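You operate a simulated robot arm through the tools that you are given. There is no shell and no other tool. Be economical: measure what you need, move in short steps, check, and stop when the job is done.

Carry out the task below with a simulated two-armed robot. There is one attempt and no reset: what you move stays moved.

## Task
Put the spent cone from the top of the steel bench on the grey case. Close the drawer marked bobbins. Open the drawer marked cones, put the red cone marked new from the inside of the drawer marked cones in the bin marked spent and shut the cones again. Take the purple guide cone and leave it on the shelf four of the gear rack. The order is free. Set down upright: spent cone, red cone marked new, purple guide cone.

It is judged by the outcome, as a careful person would: the job done as asked, and still so three seconds after it is handed in. It fails if anything else is knocked over, pushed out of place, dropped, spilled or broken.

## Robot
Two 6-joint arms with fingered hands on one trunk, on a base that drives. Base frame: it is fixed to the floor where the robot stands at the start and does not move with it; the origin is under the middle of the robot, x ahead of it, y to its left, z up; the surface under the hand at the start is at about z = 86.3. Units: cm, degrees, N and s.
The left shoulder is at the start at [9.3, 15.7, 117], the right one opposite. With the tool pointing down near the work surface each hand reaches from about 46 to 74 cm from the robot's upright axis, wherever it stands, measured 20 degrees to its own side. Places, roughly: bin marked spent [125, 250, 100]; drawer marked bobbins [0, 240, 70]; drawer marked cones [70, 250, 70]; grey case [75, 25, 75]; purple guide cone [-175, 125, 50]; red cone marked new [50, 250, 75]; shelf four of the gear rack [-170, 110, 130]; spent cone [50, 0, 100]. Payload 4 kg a hand.
Tool frame (each hand has its own): the origin (TCP) lies between the finger pads and is the grasp point; the fingertips stand 2.6 cm ahead of it; z points along the fingers, y is the line along which they close. Largest opening 13.2 cm; the body of the gripper starts 7.3 cm behind the TCP. The gripper is a hand of 3 fingers: y runs from the thumb to the fingers, the wrist lies at [0, 0, -22.4] in the tool frame, and closing takes about 1.5 s.
Orientation is that of the tool frame in the base frame, as a unit quaternion [x, y, z, w]. With the fingers straight down and closing along the base's y, the tool's x points along the base's -x, its y along +y and its z along -z.

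## Interface
- The arms move only by the tool drive_tool. It takes "left_plan", "right_plan" or both (then of equal length, played together; a hand with none holds still); each is a list of rows, each an object of numbers (a shift or turn left out is 0, a gripper value left out holds the last): "x", "y", "z": the shift along the base's x, y, z in cm; "ax", "ay", "az": the turn, a rotation vector about the base's x, y, z in degrees; "fingers": the gripper command, from -1 (shut) to 1 (fully open), values between in proportion. In form: [{"x": .., "y": .., "z": .., "ax": .., "ay": .., "az": .., "fingers": ..}, ...]. A call has 1 to 12 rows; each row shifts and turns the commanded pose from where the row before left it. Rows are played at 5 a second. More than 5 cm and 8.6 degrees between two rows, or a gripper value outside its range, and nothing of the call is played. A pose out of reach is approached as far as the arm can. The call stops where the force on the tool passes 40 N (or 10 N more than at its start, if that is more) or the arm is blocked; 0.2 s more then pass. The fingers move at their own pace (about 15.3 cm/s each) and stop on an object; they squeeze with about 31 N. The grip force told is the motor's: it shows also when the fingers shut on nothing. Time passes only in rows, and 0.2 s behind the last, so rows that do not move let the fingers close. It gives the time, the measured TCP pose, the force on the tool (base axes), the opening and the grip force at its end, in the units of the frame above (readings bear some noise), with the torque about the TCP (base axes, N m) and any sound that the robot's microphone picked up.
- Cameras (640 x 400 px; columns grow to the right, rows downward): "scene" is now at [15.14, 5.15, 146.65]; the picture's right is [0.39, -0.92, -0.01], its down [-0.70, -0.29, -0.65] and it looks along [0.59, 0.26, -0.76] (base axes); focal length 294 px, centre (320, 200). "left" rides on the left gripper at [-6.2, 0.3, -9.2] in its tool frame; the picture's right is [-0.05, -1.00, 0.00], its down [0.83, -0.04, -0.56] and it looks along [0.55, -0.03, 0.83] (tool axes); focal length 230 px, centre (320, 200). "right" rides on the right gripper at [6.1, 0.3, -9.2] in its tool frame; the picture's right is [-0.05, 1.00, 0.00], its down [-0.83, -0.04, -0.56] and it looks along [-0.55, -0.03, 0.83] (tool axes); focal length 230 px, centre (320, 200). There is no depth. A picture from a camera that has moved, and an enlarged one, comes with that camera's place and axes in the base frame and with its lens. The place of the scene camera against the robot may be out by one fixed shift of up to 2.5 cm in any direction.
- grab_frame(camera): a new picture of that camera. No time passes.
- move_column(by): slides the trunk up (or, below 0, down) by that many cm; the arms and the scene camera ride with it, the base frame stays. It gives what a move gives, with no picture.
- roll_base(legs): drives the robot by 1 to 6 legs, each [ahead, turn to the left] in cm and degrees, along the robot's own axes; the way and the turn of a leg run together, so that a leg with both is an arc; at most 150 cm and 180 degrees a leg. The arms and the cameras ride along, it lands a little off, and it stops where it bumps. It gives what a move gives.
- set_grasp(shape, hand): the hand has 3 fingers and takes this shape, open, in about a second: jaw (thumb against the fingers, like two jaws); tri (thumb and two fingers); tip (a fingertip pinch); poke (one finger out to press); point (the index stretched); flat (the hand flat); cup (the hand cupped); fist (a fist). The gripper value then closes the fingers along that shape, each until it touches; the sizes above hold for jaw. It gives what a move gives, with no picture.
- aim_head(pan, tilt): turns the head with the scene camera to pan (to the left, within 86 degrees either way) and tilt (down, from -29 to 69), counted from straight ahead of the robot. It gives what a move gives.
- zoom(camera, box): a new picture of the part [left, top, right, bottom] of that camera's present view, enlarged. No time passes.
- sign_off(): hands the job in; it is judged then, once.

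Work in short steps. Places have to be worked out from the pictures, the camera data and where the tool is seen: move nearer, look again, correct. Check each grasp and each placing, and mend what went wrong. You have 165 turns and 138 pictures in all, those below and enlarged ones among them. Open the grippers and draw the arms clear of the work before you hand the job in, unless the task says otherwise; then end with one line.

The tools are called as name(argument=value, ...) on one line, values as JSON. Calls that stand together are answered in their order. drive_tool: Moves the arms, as the interface text tells. Its arguments: {"type":"object","properties":{"left_plan":{"type":"array","items":{"type":"object","properties":{"x":{"type":"number"},"y":{"type":"number"},"z":{"type":"number"},"ax":{"type":"number"},"ay":{"type":"number"},"az":{"type":"number"},"fingers":{"type":"number"}}}},"right_plan":{"type":"array","items":{"type":"object","properties":{"x":{"type":"number"},"y":{"type":"number"},"z":{"type":"number"},"ax":{"type":"number"},"ay":{"type":"number"},"az":{"type":"number"},"fingers":{"type":"number"}}}}},"required":[]} The other tools are called the same way: move_column (by) slides the trunk up or down; set_grasp (shape, hand) gives the hand a shape; roll_base (legs) drives the base; aim_head (pan, tilt) turns the head that bears the scene camera; grab_frame (camera) takes a picture; zoom (camera, box) takes an enlarged picture of a part of a camera's view; sign_off () hands the job in.

At the start:

```text
t: 0.0
left_position: [45.56, 37.06, 110.6]
left_orientation: [0.001, 1.0, 0.001, -0.022]
left_force: [0.2, -0.9, 0.0]
left_torque: [0.0, 0.0, 0.0]
left_gripper_width: 13.17
left_gripper_force: 0.1
left_shape: jaw
right_position: [65.4, -2.95, 109.24]
right_orientation: [0.002, 1.0, 0.0, 0.003]
right_force: [-0.3, -0.2, -0.2]
right_torque: [-0.02, 0.02, -0.03]
right_gripper_width: 13.2
right_gripper_force: 0.0
right_shape: jaw
trunk travel left (down, up): [-70.5, 13.5]
robot x, y, heading: [0.16, 0.35, 0.1]
head pan, tilt: [22.9, 48.6]
```

scene: 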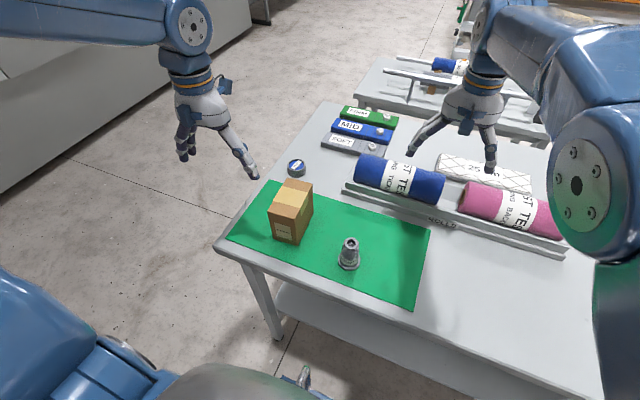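
right: 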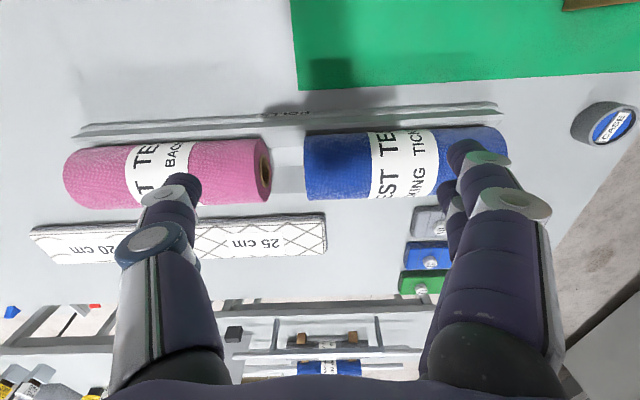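
left: 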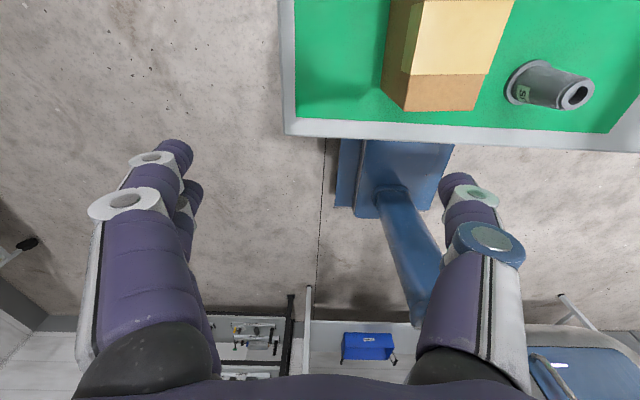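

The pictures show the bench with a small grey cone and a round item marked CASE; I zoom in on both to identify them.

zoom(camera="scene", box=[240, 140, 440, 280])

zoom(camera="right", box=[540, 70, 640, 170])

```text
2.86 times, centred on (340, 210) of scene
camera zoom: at [15.14, 5.15, 146.65], right [0.39, -0.92, -0.01], down [-0.7, -0.29, -0.65], along [0.59, 0.26, -0.76], focal length 839 px, centre (263, 171)
```

zoom: 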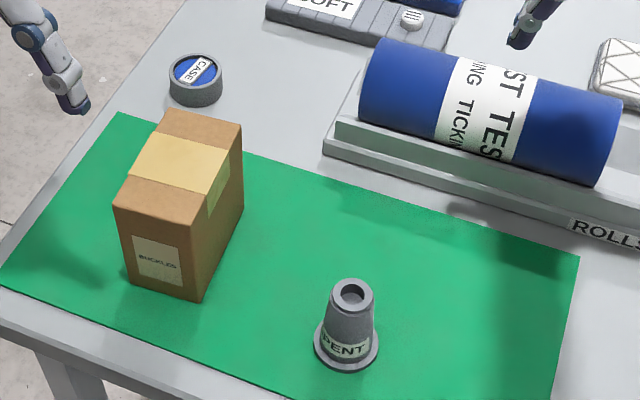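

```text
4.00 times, centred on (590, 120) of right
camera zoom: at [59.06, -2.57, 118.15], right [0.06, 1.0, 0.0], down [0.83, -0.05, 0.56], along [0.56, -0.03, -0.83], focal length 920 px, centre (-760, 520)
```

zoom: 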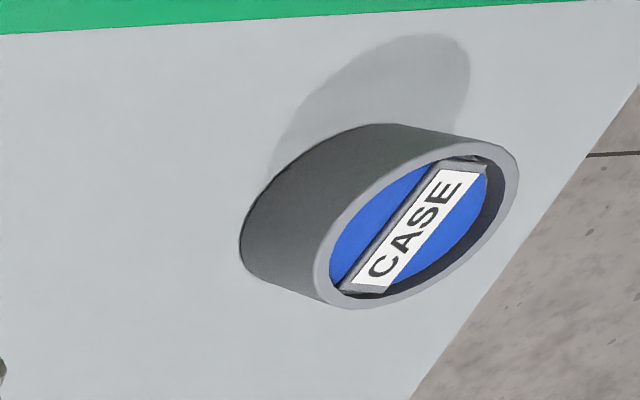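

The spent cone is near [47, 10.5] and the case near [70, 34]; the case is just past the left arm's reach, so I turn the base right about 22° to bring it within reach.

roll_base(legs=[[0, -22]])

aim_head(pan=40, tilt=45)

grab_frame(camera="scene")

grab_frame(camera="left")

```text
t: 0.8
left_position: [40.36, 35.74, 106.27]
left_orientation: [0.014, 0.995, 0.001, -0.101]
left_force: [-0.3, 0.5, 0.1]
left_torque: [0.02, 0.02, 0.0]
left_gripper_width: 13.19
left_gripper_force: 0.1
left_shape: jaw
right_position: [60.7, -6.76, 109.64]
right_orientation: [0.045, 0.998, 0.036, -0.009]
right_force: [0.1, 0.4, 2.2]
right_torque: [-0.01, 0.01, 0.02]
right_gripper_width: 13.21
right_gripper_force: 0.0
right_shape: jaw
trunk travel left (down, up): [-70.5, 13.5]
robot x, y, heading: [0.23, 0.51, -0.7]
head pan, tilt: [22.9, 48.6]
stopped in leg 1: the robot was blocked; the commanded pose is now the measured one
```

```text
t: 1.6
left_position: [40.35, 35.97, 106.36]
left_orientation: [0.012, 0.995, 0.0, -0.098]
left_force: [0.7, 0.2, -0.1]
left_torque: [-0.02, 0.01, -0.02]
left_gripper_width: 13.21
left_gripper_force: 0.0
left_shape: jaw
right_position: [60.75, -6.64, 110.17]
right_orientation: [0.044, 0.998, 0.034, -0.003]
right_force: [0.6, -0.1, -0.4]
right_torque: [-0.02, 0.01, 0.03]
right_gripper_width: 13.22
right_gripper_force: 0.0
right_shape: jaw
trunk travel left (down, up): [-70.5, 13.5]
robot x, y, heading: [-0.02, -0.01, -0.6]
head pan, tilt: [40.0, 45.0]
```

```text
132 pictures are left
camera scene: at [14.15, 7.2, 147.19], right [0.63, -0.77, -0.01], down [-0.56, -0.45, -0.7], along [0.53, 0.45, -0.72], focal length 294 px, centre (320, 200)
```

scene: 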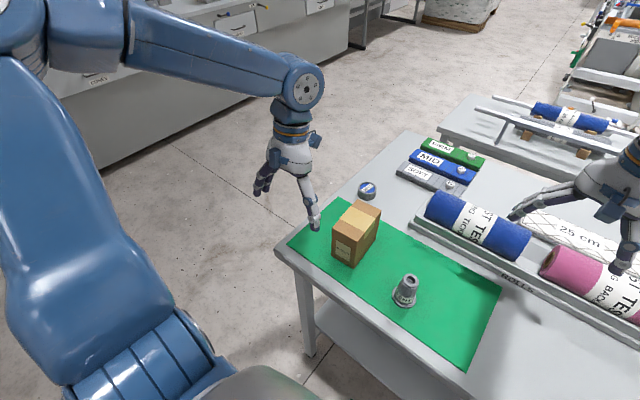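

```text
131 pictures are left
camera left: at [48.3, 35.91, 114.26], right [0.03, -1.0, -0.01], down [-0.71, -0.03, 0.71], along [-0.71, -0.01, -0.71], focal length 230 px, centre (320, 200)
```

left: 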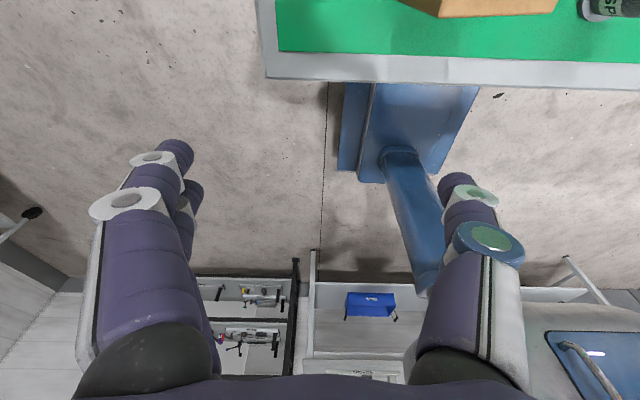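

The turn was blocked at once (the base is close to the bench), but nothing seems to have shifted. I'll instead grasp with the hand tilted slightly outward, giving more reach later; now moving the left hand over the cone with a partial opening.

drive_tool(left_plan=[{"z": 4, "ay": -3.2, "fingers": 0.2}, {"x": 1.2, "y": -4.3, "ay": -3.2}, {"x": 1.2, "y": -4.3, "ay": -3.2}, {"x": 1.2, "y": -4.3, "ay": -3.2}, {"x": 1.2, "y": -4.3, "ay": -3.2}, {"x": 1.2, "y": -4.3, "ay": -3.2}, {"x": 1.0, "y": -4.2}, {}])

grab_frame(camera="left")

grab_frame(camera="scene")

```text
t: 3.4
left_position: [52.23, 11.27, 112.98]
left_orientation: [0.002, 0.993, -0.03, 0.113]
left_force: [-0.4, -0.8, 0.3]
left_torque: [0.0, 0.01, -0.01]
left_gripper_width: 7.97
left_gripper_force: 0.0
left_shape: jaw
left hand out of reach, approached as far as the arm can: row 1, 7
right_position: [60.72, -6.71, 110.35]
right_orientation: [0.045, 0.998, 0.034, -0.001]
right_force: [0.3, -0.4, -0.5]
right_torque: [-0.06, 0.0, 0.02]
right_gripper_width: 13.19
right_gripper_force: 0.1
right_shape: jaw
trunk travel left (down, up): [-70.5, 13.5]
robot x, y, heading: [-0.08, 0.57, -0.7]
head pan, tilt: [40.0, 45.0]
```

```text
130 pictures are left
camera left: at [56.26, 12.05, 123.46], right [0.04, -1.0, 0.07], down [-0.93, -0.01, 0.36], along [-0.35, -0.08, -0.93], focal length 230 px, centre (320, 200)
```

left: 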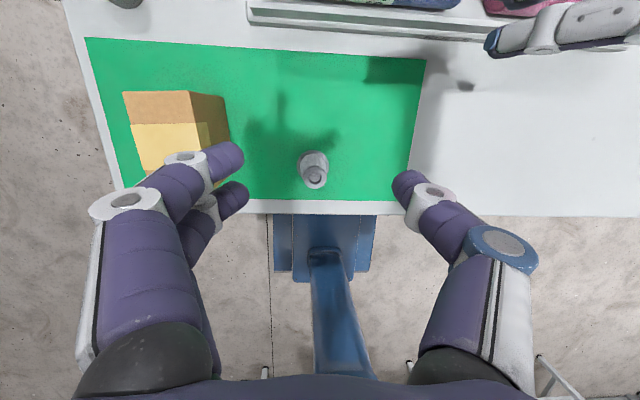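

```text
129 pictures are left
camera scene: at [14.21, 7.22, 147.17], right [0.63, -0.78, -0.01], down [-0.56, -0.45, -0.7], along [0.53, 0.44, -0.72], focal length 294 px, centre (320, 200)
```

scene: 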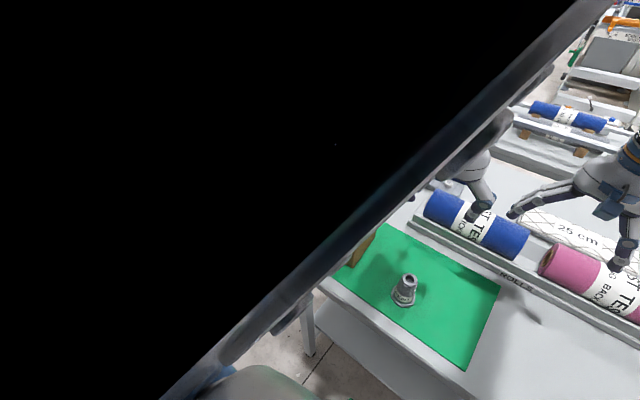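

The hand can't come in close enough with the outward tilt; backing the robot 8 cm gives room for the tilted grasp, and I can drive forward again for placing.

roll_base(legs=[[-8, 0]])

grab_frame(camera="left")

```text
t: 4.4
left_position: [44.65, 11.28, 112.63]
left_orientation: [0.005, 0.994, -0.017, 0.111]
left_force: [-1.3, 0.1, 0.6]
left_torque: [-0.01, -0.11, 0.01]
left_gripper_width: 7.95
left_gripper_force: 0.0
left_shape: jaw
right_position: [52.85, -5.77, 109.02]
right_orientation: [0.035, 0.999, 0.025, -0.01]
right_force: [-0.1, 1.1, -0.6]
right_torque: [-0.03, -0.01, -0.02]
right_gripper_width: 13.21
right_gripper_force: 0.1
right_shape: jaw
trunk travel left (down, up): [-70.5, 13.5]
robot x, y, heading: [-8.13, 0.08, -0.4]
head pan, tilt: [40.0, 45.0]
```

```text
128 pictures are left
camera left: at [48.77, 11.74, 122.98], right [0.04, -1.0, 0.04], down [-0.93, -0.02, 0.36], along [-0.36, -0.05, -0.93], focal length 230 px, centre (320, 200)
```

left: 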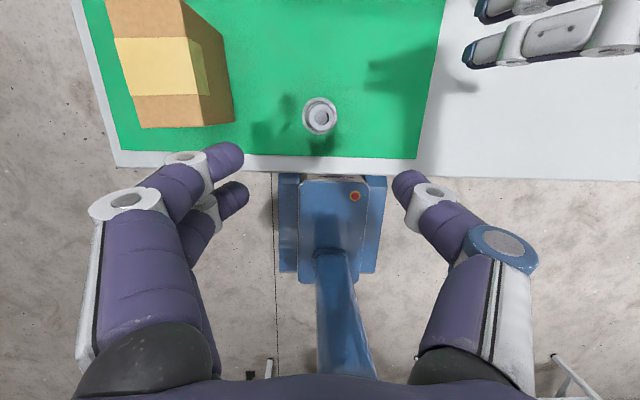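

Cone axis is at about [48.0, 10.2]. I move the right hand aside and bring the left hand over and down part way.

drive_tool(left_plan=[{"x": 1.1, "y": -0.3, "z": -2, "fingers": 0.1}, {"x": 1.1, "y": -0.3, "z": -2}, {"x": 1.1, "y": -0.4, "z": -2}, {}, {}], right_plan=[{"y": -4}, {"y": -4}, {"y": -4}, {}, {}])

grab_frame(camera="left")

grab_frame(camera="scene")

```text
t: 5.6
left_position: [46.97, 10.77, 107.67]
left_orientation: [-0.006, 0.992, -0.036, 0.118]
left_force: [-0.5, 0.4, 0.8]
left_torque: [-0.02, -0.06, -0.04]
left_gripper_width: 7.32
left_gripper_force: 0.1
left_shape: jaw
right_position: [51.36, -17.8, 109.96]
right_orientation: [0.034, 0.999, 0.023, -0.003]
right_force: [0.2, 0.3, 0.1]
right_torque: [0.01, 0.0, -0.01]
right_gripper_width: 13.17
right_gripper_force: 0.0
right_shape: jaw
trunk travel left (down, up): [-70.5, 13.5]
robot x, y, heading: [-8.12, 0.49, -0.6]
head pan, tilt: [40.0, 45.0]
```

```text
127 pictures are left
camera left: at [50.92, 11.87, 118.11], right [0.05, -0.99, 0.08], down [-0.94, -0.02, 0.35], along [-0.34, -0.1, -0.93], focal length 230 px, centre (320, 200)
```

left: 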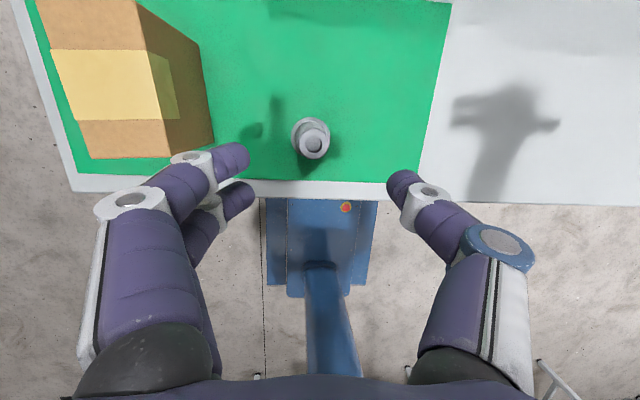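

```text
126 pictures are left
camera scene: at [5.43, 7.3, 147.23], right [0.64, -0.77, -0.01], down [-0.56, -0.45, -0.7], along [0.53, 0.45, -0.72], focal length 294 px, centre (320, 200)
```

scene: 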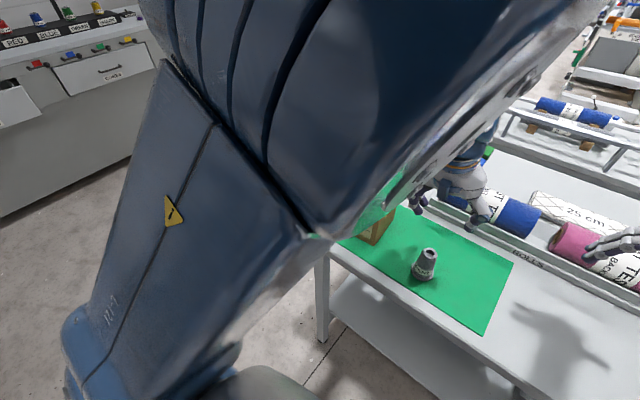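

Cone axis now computed at [48.6, 10.35]; I level the small roll and descend to just above the cone top before looking again.

drive_tool(left_plan=[{"x": 0.8, "y": -0.2, "z": -4, "ax": 2}, {"x": 0.8, "y": -0.2, "z": -4, "ax": 2}, {"z": -2.7}, {}, {}])

grab_frame(camera="left")

```text
t: 6.8
left_position: [50.21, 12.14, 97.84]
left_orientation: [-0.031, 0.992, -0.024, 0.119]
left_force: [0.6, -0.5, -0.5]
left_torque: [0.01, -0.04, 0.01]
left_gripper_width: 7.29
left_gripper_force: 0.1
left_shape: jaw
left hand out of reach, approached as far as the arm can: row 2
right_position: [51.7, -17.7, 109.6]
right_orientation: [0.036, 0.999, 0.024, -0.005]
right_force: [-0.6, 0.3, -0.2]
right_torque: [0.03, -0.04, 0.0]
right_gripper_width: 13.18
right_gripper_force: 0.1
right_shape: jaw
trunk travel left (down, up): [-70.5, 13.5]
robot x, y, heading: [-8.28, 0.33, -0.4]
head pan, tilt: [40.0, 45.0]
```

```text
125 pictures are left
camera left: at [54.1, 13.18, 108.29], right [0.11, -0.99, 0.07], down [-0.94, -0.08, 0.35], along [-0.34, -0.1, -0.94], focal length 230 px, centre (320, 200)
```

left: 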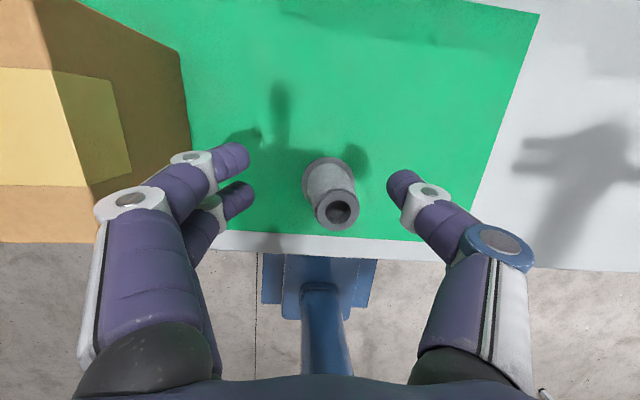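

The hand is still limited on the near side, so I back off another 7 cm (hand held above the cone level after raising it).

drive_tool(left_plan=[{"z": 4}, {"z": 2}, {}])

roll_base(legs=[[-7, 0]])

drive_tool(left_plan=[{"x": 2, "y": -0.5, "ax": 1.5}, {"x": 2, "y": -0.5, "ax": 1}, {}, {}])

grab_frame(camera="left")

```text
t: 7.6
left_position: [49.77, 11.77, 102.95]
left_orientation: [-0.02, 0.993, -0.018, 0.114]
left_force: [0.6, 0.4, 0.4]
left_torque: [0.0, -0.01, 0.04]
left_gripper_width: 7.27
left_gripper_force: 0.0
left_shape: jaw
right_position: [51.87, -17.79, 109.57]
right_orientation: [0.035, 0.999, 0.024, -0.006]
right_force: [-0.1, 0.0, 1.5]
right_torque: [-0.01, -0.01, -0.01]
right_gripper_width: 13.2
right_gripper_force: 0.2
right_shape: jaw
trunk travel left (down, up): [-70.5, 13.5]
robot x, y, heading: [-8.08, -0.07, -0.3]
head pan, tilt: [40.0, 45.0]
```

```text
t: 8.7
left_position: [43.9, 11.65, 102.3]
left_orientation: [-0.015, 0.994, -0.015, 0.11]
left_force: [0.3, -0.1, -1.2]
left_torque: [0.02, 0.0, -0.03]
left_gripper_width: 7.29
left_gripper_force: 0.2
left_shape: jaw
right_position: [46.03, -17.83, 108.68]
right_orientation: [0.036, 0.999, 0.024, -0.014]
right_force: [-0.6, -0.4, -0.3]
right_torque: [0.01, 0.02, 0.04]
right_gripper_width: 13.2
right_gripper_force: 0.1
right_shape: jaw
trunk travel left (down, up): [-70.5, 13.5]
robot x, y, heading: [-15.35, 0.49, -0.7]
head pan, tilt: [40.0, 45.0]
```

```text
t: 9.7
left_position: [45.14, 11.33, 104.33]
left_orientation: [-0.023, 0.992, -0.004, 0.125]
left_force: [-0.5, -0.1, 0.0]
left_torque: [0.0, -0.05, 0.01]
left_gripper_width: 7.25
left_gripper_force: 0.0
left_shape: jaw
right_position: [42.79, -17.76, 110.67]
right_orientation: [0.035, 0.999, 0.024, 0.004]
right_force: [-0.9, 0.8, -1.1]
right_torque: [0.01, -0.04, -0.02]
right_gripper_width: 13.18
right_gripper_force: 0.2
right_shape: jaw
trunk travel left (down, up): [-70.5, 13.5]
robot x, y, heading: [-15.43, 0.31, -0.7]
head pan, tilt: [40.0, 45.0]
```

```text
124 pictures are left
camera left: at [48.91, 11.82, 114.9], right [0.09, -1.0, 0.03], down [-0.94, -0.08, 0.33], along [-0.33, -0.06, -0.94], focal length 230 px, centre (320, 200)
```

left: 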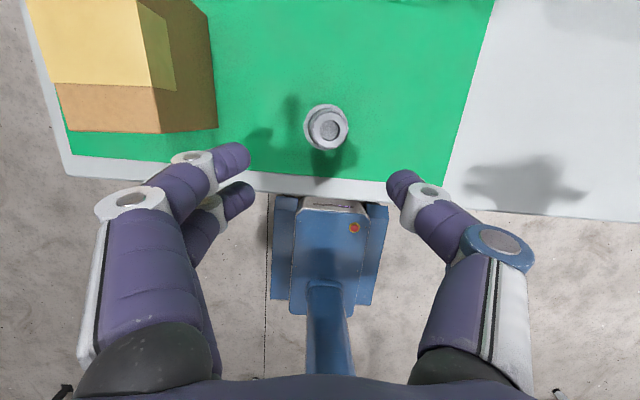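

Cone again at [48.4, 10.3]. I move over it and down to z≈97, then check.

drive_tool(left_plan=[{"x": 1.7, "y": -0.5}, {"x": 1.7, "y": -0.5, "z": -2}, {"z": -3}, {"z": -2}, {}, {}])

grab_frame(camera="left")

```text
t: 11.1
left_position: [48.97, 9.94, 96.74]
left_orientation: [-0.016, 0.992, 0.007, 0.121]
left_force: [-0.5, -0.1, 0.9]
left_torque: [-0.03, 0.02, -0.01]
left_gripper_width: 7.29
left_gripper_force: 0.1
left_shape: jaw
right_position: [43.47, -17.75, 110.23]
right_orientation: [0.036, 0.999, 0.024, 0.0]
right_force: [0.4, -0.1, -0.6]
right_torque: [0.02, 0.02, 0.04]
right_gripper_width: 13.21
right_gripper_force: 0.1
right_shape: jaw
trunk travel left (down, up): [-70.5, 13.5]
robot x, y, heading: [-15.39, 0.02, -0.6]
head pan, tilt: [40.0, 45.0]
```

```text
123 pictures are left
camera left: at [52.66, 10.23, 107.21], right [0.08, -1.0, 0.0], down [-0.94, -0.08, 0.34], along [-0.34, -0.03, -0.94], focal length 230 px, centre (320, 200)
```

left: 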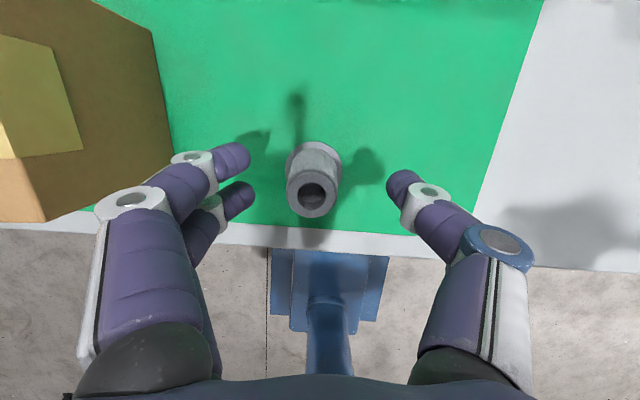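

The cone stands at [48.4, 10.35] with its top at ≈94.6. I descend to z≈90.5 around it and close.

drive_tool(left_plan=[{"x": -0.4, "y": 0.4, "z": -2}, {"z": -2}, {"z": -2}, {}, {"fingers": -0.3}, {"fingers": -1}, {}, {}, {}, {}])

grab_frame(camera="left")

```text
t: 13.2
left_position: [48.32, 10.29, 90.81]
left_orientation: [-0.014, 0.992, 0.007, 0.123]
left_force: [-0.3, -0.5, 0.3]
left_torque: [-0.01, 0.02, 0.0]
left_gripper_width: 2.63
left_gripper_force: 31.3
left_shape: jaw
right_position: [43.45, -17.73, 110.34]
right_orientation: [0.035, 0.999, 0.025, 0.0]
right_force: [0.2, -0.5, 0.5]
right_torque: [0.02, -0.03, 0.0]
right_gripper_width: 13.18
right_gripper_force: 0.0
right_shape: jaw
trunk travel left (down, up): [-70.5, 13.5]
robot x, y, heading: [-15.32, 0.32, -0.8]
head pan, tilt: [40.0, 45.0]
```

```text
122 pictures are left
camera left: at [52.07, 10.44, 101.39], right [0.08, -1.0, 0.0], down [-0.94, -0.08, 0.33], along [-0.33, -0.03, -0.94], focal length 230 px, centre (320, 200)
```

left: 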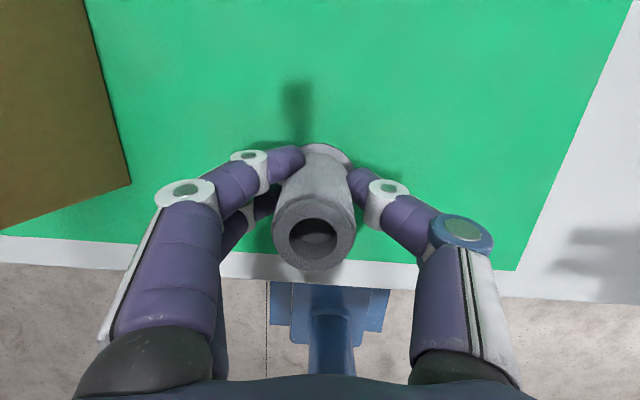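

Gripped at 2.6 cm width. I lift it straight up well above the box height.

drive_tool(left_plan=[{"z": 2}, {"z": 4}, {"z": 4}, {"z": 4}, {"z": 3}, {}, {}])

grab_frame(camera="left")

grab_frame(camera="scene")

```text
t: 14.8
left_position: [48.19, 10.35, 107.81]
left_orientation: [-0.014, 0.992, 0.007, 0.124]
left_force: [-0.4, -0.4, -0.6]
left_torque: [0.01, -0.03, -0.02]
left_gripper_width: 2.62
left_gripper_force: 31.0
left_shape: jaw
right_position: [43.4, -17.78, 110.23]
right_orientation: [0.035, 0.999, 0.024, 0.0]
right_force: [-0.4, -0.2, 0.5]
right_torque: [0.0, -0.01, 0.0]
right_gripper_width: 13.21
right_gripper_force: 0.1
right_shape: jaw
trunk travel left (down, up): [-70.5, 13.5]
robot x, y, heading: [-15.22, -0.05, -0.3]
head pan, tilt: [40.0, 45.0]
```

```text
121 pictures are left
camera left: at [52.0, 10.55, 118.35], right [0.08, -1.0, 0.0], down [-0.94, -0.07, 0.33], along [-0.33, -0.03, -0.94], focal length 230 px, centre (320, 200)
```

left: 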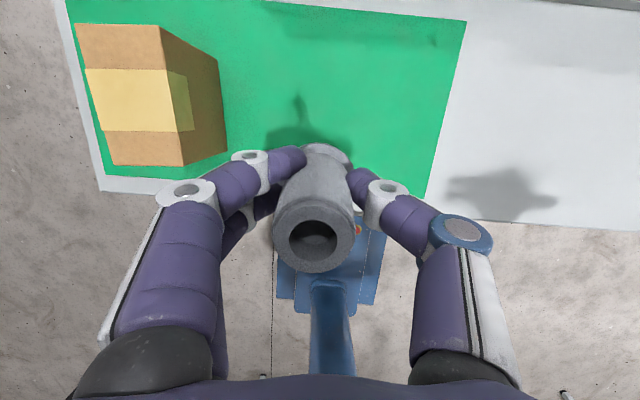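

```text
120 pictures are left
camera scene: at [-1.2, 7.33, 147.18], right [0.63, -0.77, -0.01], down [-0.56, -0.45, -0.7], along [0.53, 0.45, -0.72], focal length 294 px, centre (320, 200)
```

scene: 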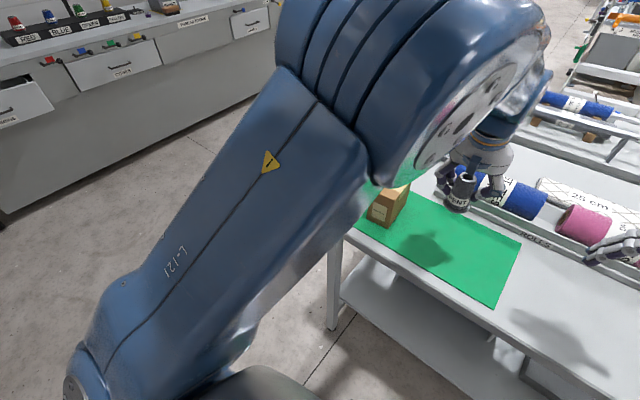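

The cone hangs upright and secure. I drive forward 13.5 cm to bring the case within reach.

roll_base(legs=[[13.5, 0]])

drive_tool(left_plan=[{"y": 4, "x": 0.7}, {"y": 4, "x": 0.7}, {"y": 4, "x": 0.7}, {"y": 4, "x": 0.7}, {}, {}])

grab_frame(camera="left")

grab_frame(camera="scene")

```text
t: 16.1
left_position: [61.63, 10.1, 107.67]
left_orientation: [-0.013, 0.992, 0.007, 0.122]
left_force: [-0.3, 0.6, -0.5]
left_torque: [0.03, 0.01, -0.01]
left_gripper_width: 2.62
left_gripper_force: 30.8
left_shape: jaw
right_position: [56.77, -17.95, 110.15]
right_orientation: [0.036, 0.999, 0.024, -0.001]
right_force: [0.3, -0.2, 0.2]
right_torque: [-0.01, 0.03, 0.02]
right_gripper_width: 13.19
right_gripper_force: 0.0
right_shape: jaw
trunk travel left (down, up): [-70.5, 13.5]
robot x, y, heading: [-2.62, 0.27, -0.4]
head pan, tilt: [40.0, 45.0]
```

```text
t: 17.5
left_position: [62.21, 26.19, 108.73]
left_orientation: [-0.013, 0.991, 0.007, 0.132]
left_force: [0.6, 0.1, -0.6]
left_torque: [0.02, -0.05, 0.0]
left_gripper_width: 2.61
left_gripper_force: 31.2
left_shape: jaw
right_position: [54.68, -17.97, 111.32]
right_orientation: [0.037, 0.999, 0.025, 0.009]
right_force: [0.6, -0.4, 0.2]
right_torque: [0.02, 0.0, -0.04]
right_gripper_width: 13.18
right_gripper_force: 0.0
right_shape: jaw
trunk travel left (down, up): [-70.5, 13.5]
robot x, y, heading: [-2.03, -0.02, -0.5]
head pan, tilt: [40.0, 45.0]
```

```text
119 pictures are left
camera left: at [65.81, 26.39, 119.29], right [0.08, -1.0, 0.0], down [-0.95, -0.07, 0.32], along [-0.32, -0.03, -0.95], focal length 230 px, centre (320, 200)
```

left: 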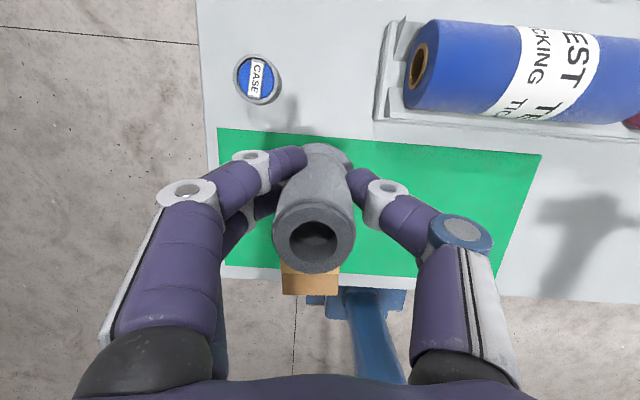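

```text
118 pictures are left
camera scene: at [11.96, 7.19, 147.19], right [0.63, -0.77, -0.01], down [-0.56, -0.45, -0.7], along [0.53, 0.45, -0.72], focal length 294 px, centre (320, 200)
```

scene: 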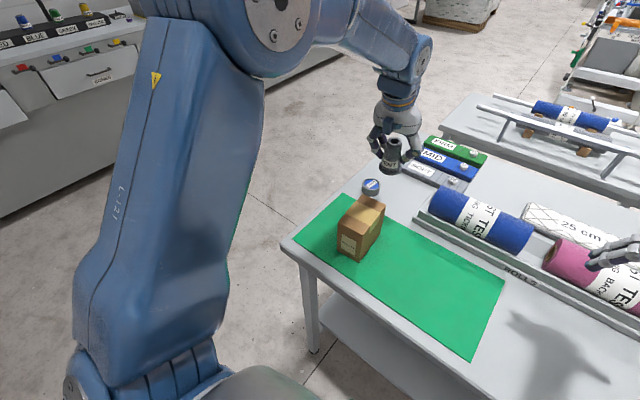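

The case is in view of the hand camera; I zoom in to measure its centre and rim.

zoom(camera="left", box=[216, 40, 296, 120])

```text
5.00 times, centred on (256, 80) of left
camera zoom: at [65.81, 26.39, 119.29], right [0.08, -1.0, 0.0], down [-0.95, -0.07, 0.32], along [-0.32, -0.03, -0.95], focal length 1150 px, centre (640, 800)
```

zoom: 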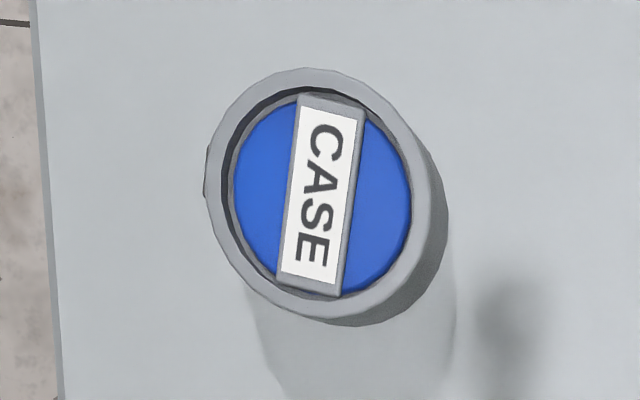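

Case centre ≈ [70.2, 34.3], top at z≈89, rim about 6 cm across. I move the cone above it and lower part way.

drive_tool(left_plan=[{"x": 2.7, "y": 2.7, "ay": 0.5}, {"x": 2.7, "y": 2.7, "ay": 0.4}, {"x": 2.6, "y": 2.7}, {"z": -4}, {"z": -3}, {}, {}])

grab_frame(camera="left")

zoom(camera="scene", box=[320, 80, 480, 220])

```text
t: 18.4
left_position: [68.77, 34.37, 110.73]
left_orientation: [-0.011, 0.99, 0.006, 0.138]
left_force: [-0.7, 0.2, -1.5]
left_torque: [-0.01, -0.06, 0.03]
left_gripper_width: 2.55
left_gripper_force: 31.1
left_shape: jaw
right_position: [52.42, -17.98, 112.48]
right_orientation: [0.037, 0.999, 0.024, 0.02]
right_force: [0.2, 0.4, -0.1]
right_torque: [-0.03, -0.01, -0.01]
right_gripper_width: 13.23
right_gripper_force: 0.0
right_shape: jaw
trunk travel left (down, up): [-70.5, 13.5]
robot x, y, heading: [-2.15, 0.31, -0.5]
head pan, tilt: [40.0, 45.0]
stopped in row 4 (left hand): the arm was blocked; the commanded pose is now the measured one
```

```text
116 pictures are left
camera left: at [72.34, 34.66, 121.32], right [0.07, -1.0, 0.01], down [-0.95, -0.07, 0.31], along [-0.31, -0.03, -0.95], focal length 230 px, centre (320, 200)
```

left: 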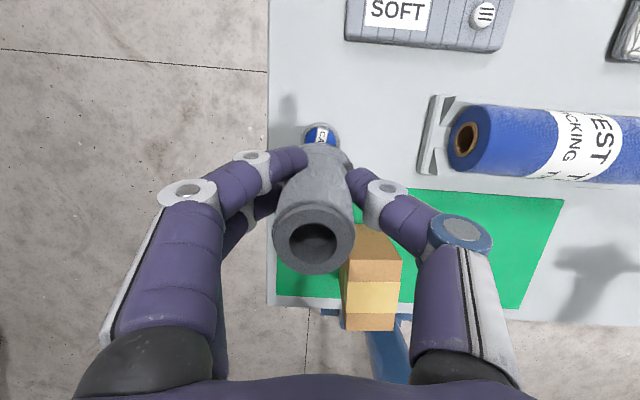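

```text
2.86 times, centred on (400, 150) of scene
camera zoom: at [11.88, 7.29, 147.21], right [0.63, -0.77, -0.01], down [-0.56, -0.45, -0.7], along [0.53, 0.45, -0.72], focal length 839 px, centre (91, 343)
```

zoom: 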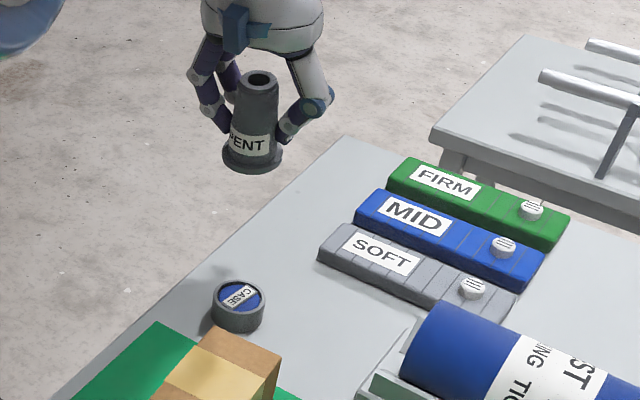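

The arm reported "blocked" and both hands show a slight backward pitch of the robot; I wait a moment without moving to see whether it settles.

drive_tool(left_plan=[{}, {}, {}, {}])

aim_head(pan=10, tilt=69)

grab_frame(camera="scene")

```text
t: 18.7
left_position: [67.2, 34.3, 111.91]
left_orientation: [-0.012, 0.989, 0.005, 0.147]
left_force: [-0.2, -0.3, -0.3]
left_torque: [0.04, -0.01, -0.02]
left_gripper_width: 2.56
left_gripper_force: 31.1
left_shape: jaw
right_position: [50.6, -17.99, 113.41]
right_orientation: [0.037, 0.999, 0.023, 0.028]
right_force: [0.1, 0.4, 0.7]
right_torque: [-0.03, -0.02, 0.02]
right_gripper_width: 13.19
right_gripper_force: 0.1
right_shape: jaw
trunk travel left (down, up): [-70.5, 13.5]
robot x, y, heading: [-2.3, -0.15, -0.4]
head pan, tilt: [40.0, 45.0]
stopped in row 1 (left hand): the arm was blocked; the commanded pose is now the measured one
```

```text
t: 19.7
left_position: [67.33, 34.28, 111.87]
left_orientation: [-0.012, 0.989, 0.005, 0.146]
left_force: [-0.1, -0.4, -0.2]
left_torque: [0.01, -0.01, -0.03]
left_gripper_width: 2.56
left_gripper_force: 31.1
left_shape: jaw
right_position: [50.85, -17.96, 113.22]
right_orientation: [0.037, 0.999, 0.024, 0.027]
right_force: [0.0, -0.7, 0.0]
right_torque: [0.0, 0.01, 0.0]
right_gripper_width: 13.21
right_gripper_force: 0.0
right_shape: jaw
trunk travel left (down, up): [-70.5, 13.5]
robot x, y, heading: [-2.13, 0.08, -0.4]
head pan, tilt: [10.0, 68.8]
```

```text
114 pictures are left
camera scene: at [11.32, 2.95, 144.3], right [0.16, -0.99, 0.0], down [-0.93, -0.15, -0.34], along [0.34, 0.06, -0.94], focal length 294 px, centre (320, 200)
```

scene: 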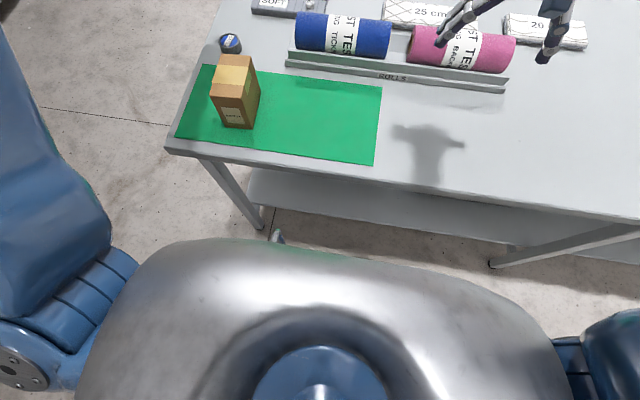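

The robot seems to be pitched about 3° back, probably because its foot presses on something under the bench; I back up 3 cm and read again.

roll_base(legs=[[-3, 0]])

drive_tool(left_plan=[{}, {}])

```text
t: 20.5
left_position: [65.08, 34.39, 111.19]
left_orientation: [-0.011, 0.99, 0.006, 0.141]
left_force: [0.8, -0.7, -2.0]
left_torque: [-0.02, 0.06, 0.02]
left_gripper_width: 2.56
left_gripper_force: 31.0
left_shape: jaw
right_position: [48.73, -17.84, 112.72]
right_orientation: [0.037, 0.999, 0.025, 0.023]
right_force: [-0.1, 0.8, -0.2]
right_torque: [-0.03, 0.05, 0.0]
right_gripper_width: 13.23
right_gripper_force: 0.0
right_shape: jaw
trunk travel left (down, up): [-70.5, 13.5]
robot x, y, heading: [-5.4, 0.38, -0.5]
head pan, tilt: [10.0, 68.8]
```

```text
t: 21.1
left_position: [63.39, 34.33, 112.37]
left_orientation: [-0.01, 0.989, 0.005, 0.15]
left_force: [0.6, 0.2, -0.9]
left_torque: [-0.02, 0.05, -0.01]
left_gripper_width: 2.56
left_gripper_force: 31.4
left_shape: jaw
right_position: [46.76, -18.08, 113.73]
right_orientation: [0.037, 0.999, 0.025, 0.031]
right_force: [1.1, 0.5, -1.1]
right_torque: [-0.02, 0.05, -0.01]
right_gripper_width: 13.23
right_gripper_force: 0.1
right_shape: jaw
trunk travel left (down, up): [-70.5, 13.5]
robot x, y, heading: [-5.51, 0.39, -0.5]
head pan, tilt: [10.0, 68.8]
```

The robot leans back as the left arm stretches forward, so long reaches are poor. Better to place the cone from the bench's left end where the case is close; first I pull the left hand in while keeping the cone high.

drive_tool(left_plan=[{"x": -3, "y": -2}, {"x": -3, "y": -2}, {"x": -3, "y": -2}, {}, {}])

roll_base(legs=[[-25, 0]])

drive_tool(left_plan=[{}, {}, {}])

aim_head(pan=80, tilt=25)

grab_frame(camera="scene")

```text
t: 22.3
left_position: [53.22, 28.39, 112.92]
left_orientation: [-0.011, 0.988, 0.005, 0.154]
left_force: [-0.2, 0.1, -1.4]
left_torque: [-0.04, 0.03, 0.02]
left_gripper_width: 2.55
left_gripper_force: 30.3
left_shape: jaw
right_position: [46.04, -17.83, 114.09]
right_orientation: [0.037, 0.998, 0.024, 0.035]
right_force: [0.6, -1.5, -0.3]
right_torque: [0.0, -0.02, 0.04]
right_gripper_width: 13.23
right_gripper_force: 0.1
right_shape: jaw
trunk travel left (down, up): [-70.5, 13.5]
robot x, y, heading: [-5.47, 0.4, -0.5]
head pan, tilt: [10.0, 68.8]
```

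```text
t: 24.1
left_position: [28.55, 28.9, 112.9]
left_orientation: [-0.012, 0.988, 0.006, 0.154]
left_force: [0.2, -0.3, -1.4]
left_torque: [0.01, -0.01, 0.01]
left_gripper_width: 2.59
left_gripper_force: 31.4
left_shape: jaw
right_position: [21.62, -17.47, 114.04]
right_orientation: [0.035, 0.998, 0.025, 0.036]
right_force: [-0.6, -0.6, -0.8]
right_torque: [0.01, 0.01, -0.01]
right_gripper_width: 13.21
right_gripper_force: 0.1
right_shape: jaw
trunk travel left (down, up): [-70.5, 13.5]
robot x, y, heading: [-29.64, 0.74, -0.7]
head pan, tilt: [10.0, 68.8]
```

```text
t: 24.9
left_position: [26.32, 28.77, 114.08]
left_orientation: [-0.012, 0.986, 0.005, 0.164]
left_force: [0.4, 0.1, -0.5]
left_torque: [0.01, -0.01, -0.03]
left_gripper_width: 2.53
left_gripper_force: 31.8
left_shape: jaw
right_position: [19.32, -17.51, 115.03]
right_orientation: [0.036, 0.998, 0.024, 0.045]
right_force: [-0.4, -0.2, 0.0]
right_torque: [0.02, -0.05, 0.01]
right_gripper_width: 13.18
right_gripper_force: 0.0
right_shape: jaw
trunk travel left (down, up): [-70.5, 13.5]
robot x, y, heading: [-29.66, 0.14, -0.2]
head pan, tilt: [10.0, 68.8]
```

```text
t: 26.3
left_position: [26.59, 28.65, 114.01]
left_orientation: [-0.011, 0.987, 0.005, 0.163]
left_force: [0.4, 0.1, -0.9]
left_torque: [0.02, -0.05, 0.0]
left_gripper_width: 2.56
left_gripper_force: 31.2
left_shape: jaw
right_position: [19.51, -17.6, 114.91]
right_orientation: [0.035, 0.998, 0.024, 0.045]
right_force: [-0.2, 0.2, -0.6]
right_torque: [-0.06, 0.04, 0.03]
right_gripper_width: 13.23
right_gripper_force: 0.0
right_shape: jaw
trunk travel left (down, up): [-70.5, 13.5]
robot x, y, heading: [-29.94, 0.78, -0.4]
head pan, tilt: [80.0, 25.0]
```

```text
113 pictures are left
camera scene: at [-19.97, 11.39, 150.32], right [0.98, -0.18, -0.02], down [-0.09, -0.42, -0.9], along [0.16, 0.89, -0.43], focal length 294 px, centre (320, 200)
```

scene: 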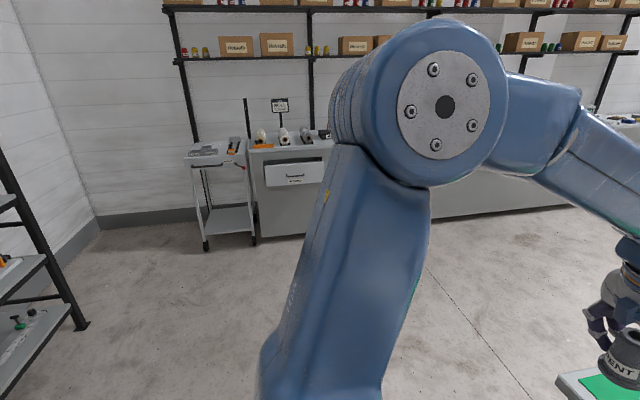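

Both hands keep showing a slowly growing backward tilt. I test whether that is an ongoing drift by waiting.

drive_tool(left_plan=[{}, {}, {}, {}, {}, {}])

drive_tool(left_plan=[{}, {}, {}, {}, {}, {}])

grab_frame(camera="scene")

```text
t: 27.7
left_position: [26.57, 28.78, 113.94]
left_orientation: [-0.012, 0.987, 0.005, 0.163]
left_force: [0.2, -0.4, -1.1]
left_torque: [-0.01, 0.02, -0.01]
left_gripper_width: 2.54
left_gripper_force: 30.7
left_shape: jaw
right_position: [19.49, -17.64, 114.98]
right_orientation: [0.035, 0.998, 0.025, 0.044]
right_force: [-0.5, 0.5, -0.5]
right_torque: [-0.01, 0.01, -0.02]
right_gripper_width: 13.22
right_gripper_force: 0.1
right_shape: jaw
trunk travel left (down, up): [-70.5, 13.5]
robot x, y, heading: [-29.57, 0.47, -0.4]
head pan, tilt: [80.0, 25.0]
```

```text
t: 29.1
left_position: [26.58, 28.63, 114.19]
left_orientation: [-0.012, 0.986, 0.006, 0.164]
left_force: [0.0, 0.6, -0.2]
left_torque: [0.01, 0.03, 0.01]
left_gripper_width: 2.54
left_gripper_force: 31.4
left_shape: jaw
right_position: [19.48, -17.56, 115.0]
right_orientation: [0.036, 0.998, 0.024, 0.044]
right_force: [0.0, 0.5, 0.7]
right_torque: [-0.02, -0.02, -0.03]
right_gripper_width: 13.21
right_gripper_force: 0.1
right_shape: jaw
trunk travel left (down, up): [-70.5, 13.5]
robot x, y, heading: [-29.52, 0.07, -0.3]
head pan, tilt: [80.0, 25.0]
```

```text
112 pictures are left
camera scene: at [-20.01, 11.39, 150.32], right [0.98, -0.18, -0.02], down [-0.09, -0.42, -0.9], along [0.16, 0.89, -0.43], focal length 294 px, centre (320, 200)
```

scene: 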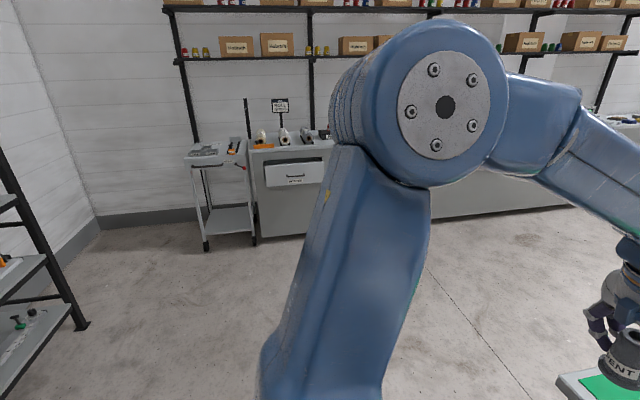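

It is stable now, so I'll just work from readings. I drive around to the left end of the bench: first toward about [10, 90].

roll_base(legs=[[0, 66], [98, 0]])

roll_base(legs=[[0, -66], [43, 0]])

```text
t: 37.4
left_position: [5.88, 154.35, 114.04]
left_orientation: [-0.552, 0.818, 0.094, 0.133]
left_force: [-0.7, 0.1, -0.8]
left_torque: [0.02, -0.02, 0.04]
left_gripper_width: 2.48
left_gripper_force: 30.5
left_shape: jaw
right_position: [45.8, 129.57, 114.93]
right_orientation: [-0.519, 0.853, 0.045, 0.025]
right_force: [-0.5, -0.4, 0.8]
right_torque: [0.0, 0.0, 0.01]
right_gripper_width: 13.21
right_gripper_force: 0.1
right_shape: jaw
trunk travel left (down, up): [-70.5, 13.5]
robot x, y, heading: [9.61, 91.61, 66.5]
head pan, tilt: [80.0, 25.0]
```

```text
t: 41.8
left_position: [67.38, 120.36, 110.64]
left_orientation: [-0.015, 0.993, 0.011, 0.116]
left_force: [-0.6, 0.7, 0.3]
left_torque: [0.03, -0.03, 0.0]
left_gripper_width: 2.37
left_gripper_force: 31.2
left_shape: jaw
right_position: [61.05, 74.14, 112.11]
right_orientation: [0.03, 0.999, 0.027, -0.005]
right_force: [0.1, -0.5, 0.2]
right_torque: [-0.01, 0.01, 0.01]
right_gripper_width: 13.2
right_gripper_force: 0.2
right_shape: jaw
trunk travel left (down, up): [-70.5, 13.5]
robot x, y, heading: [17.81, 92.26, -1.8]
head pan, tilt: [80.0, 25.0]
stopped in leg 2: the robot was blocked; the commanded pose is now the measured one
```

The drive stopped as blocked at [18, 92] and the grip width is shrinking slightly. I look at what is in the way and at the cone.

aim_head(pan=-20, tilt=50)

grab_frame(camera="scene")

grab_frame(camera="left")

grab_frame(camera="right")

```text
t: 43.5
left_position: [67.85, 120.3, 109.55]
left_orientation: [-0.014, 0.995, 0.012, 0.102]
left_force: [0.9, 0.8, -0.9]
left_torque: [0.01, 0.0, 0.03]
left_gripper_width: 2.38
left_gripper_force: 30.9
left_shape: jaw
right_position: [61.66, 74.0, 111.09]
right_orientation: [0.032, 0.999, 0.03, -0.02]
right_force: [0.2, -0.4, 0.4]
right_torque: [-0.01, 0.02, -0.04]
right_gripper_width: 13.18
right_gripper_force: 0.0
right_shape: jaw
trunk travel left (down, up): [-70.5, 13.5]
robot x, y, heading: [17.76, 92.18, -2.4]
head pan, tilt: [-20.0, 50.0]
```

```text
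111 pictures are left
camera scene: at [32.99, 90.81, 147.0], right [-0.37, -0.93, 0.01], down [-0.68, 0.26, -0.68], along [0.63, -0.25, -0.73], focal length 294 px, centre (320, 200)
```

scene: 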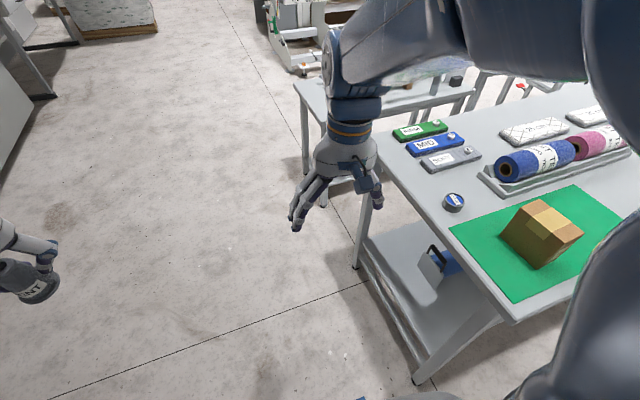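

```text
110 pictures are left
camera left: at [72.24, 120.42, 120.0], right [0.08, -1.0, -0.01], down [-0.92, -0.08, 0.37], along [-0.37, -0.02, -0.93], focal length 230 px, centre (320, 200)
```

left: 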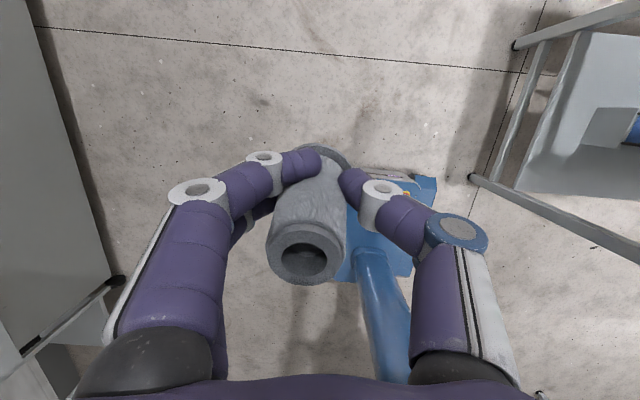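

```text
109 pictures are left
camera right: at [55.78, 74.24, 120.39], right [0.12, 0.99, 0.06], down [0.85, -0.13, 0.52], along [0.52, -0.01, -0.85], focal length 230 px, centre (320, 200)
```

right: 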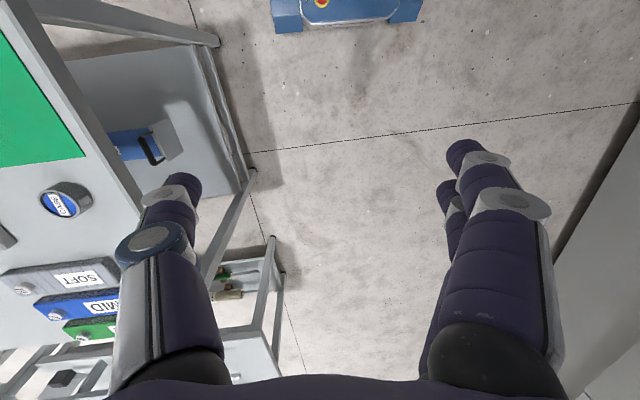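

Nothing visible blocks the base and the cone is still held; I retry a short forward drive.

roll_base(legs=[[15, 0]])

```text
t: 44.9
left_position: [82.76, 119.88, 110.6]
left_orientation: [-0.016, 0.993, 0.011, 0.113]
left_force: [-0.3, 0.8, 0.4]
left_torque: [-0.04, -0.02, 0.04]
left_gripper_width: 2.33
left_gripper_force: 30.7
left_shape: jaw
right_position: [76.52, 73.66, 111.79]
right_orientation: [0.031, 0.999, 0.027, -0.009]
right_force: [0.3, 0.0, 1.0]
right_torque: [-0.01, -0.02, -0.02]
right_gripper_width: 13.18
right_gripper_force: 0.0
right_shape: jaw
trunk travel left (down, up): [-70.5, 13.5]
robot x, y, heading: [32.75, 91.25, -1.8]
head pan, tilt: [-20.0, 50.0]
```

That worked, so the block was a transient. I go on to x≈51 and turn to face the bench end.

roll_base(legs=[[18, 0]])

roll_base(legs=[[0, -45], [0, -43]])

grab_frame(camera="left")

grab_frame(camera="scene")

```text
t: 46.4
left_position: [99.01, 119.12, 107.94]
left_orientation: [-0.015, 0.997, 0.014, 0.08]
left_force: [-0.4, 0.4, -0.4]
left_torque: [0.01, -0.02, 0.0]
left_gripper_width: 2.36
left_gripper_force: 31.5
left_shape: jaw
right_position: [92.48, 73.08, 109.56]
right_orientation: [0.033, 0.998, 0.034, -0.043]
right_force: [0.6, 0.3, -0.6]
right_torque: [-0.02, -0.01, -0.01]
right_gripper_width: 13.22
right_gripper_force: 0.0
right_shape: jaw
trunk travel left (down, up): [-70.5, 13.5]
robot x, y, heading: [50.63, 90.84, -2.1]
head pan, tilt: [-20.0, 50.0]
```

```text
t: 51.1
left_position: [79.7, 44.53, 107.15]
left_orientation: [0.687, 0.723, -0.034, 0.057]
left_force: [-0.4, 0.1, -0.9]
left_torque: [0.01, -0.01, 0.01]
left_gripper_width: 2.19
left_gripper_force: 30.9
left_shape: jaw
right_position: [33.61, 49.79, 108.76]
right_orientation: [0.72, 0.69, 0.068, -0.019]
right_force: [-1.2, 0.2, -0.3]
right_torque: [0.04, 0.03, 0.02]
right_gripper_width: 13.18
right_gripper_force: 0.1
right_shape: jaw
trunk travel left (down, up): [-70.5, 13.5]
robot x, y, heading: [51.19, 90.72, -90.5]
head pan, tilt: [-20.0, 50.0]
```

```text
108 pictures are left
camera left: at [80.15, 39.55, 117.08], right [-0.99, -0.1, -0.02], down [-0.1, 0.89, 0.44], along [-0.03, 0.44, -0.9], focal length 230 px, centre (320, 200)
```

left: 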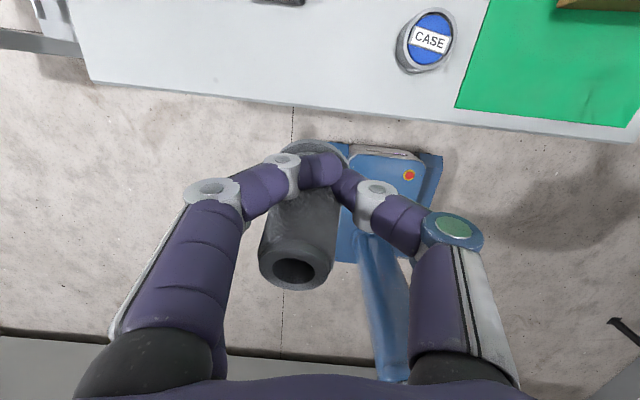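

```text
107 pictures are left
camera scene: at [48.97, 77.85, 146.47], right [-0.94, 0.35, 0.01], down [0.27, 0.73, -0.63], along [-0.23, -0.59, -0.78], focal length 294 px, centre (320, 200)
```

scene: 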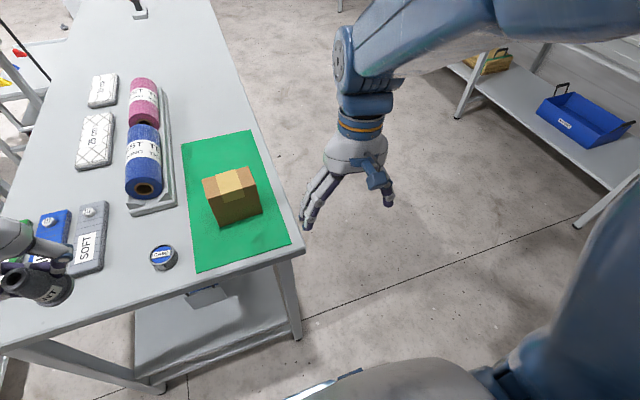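

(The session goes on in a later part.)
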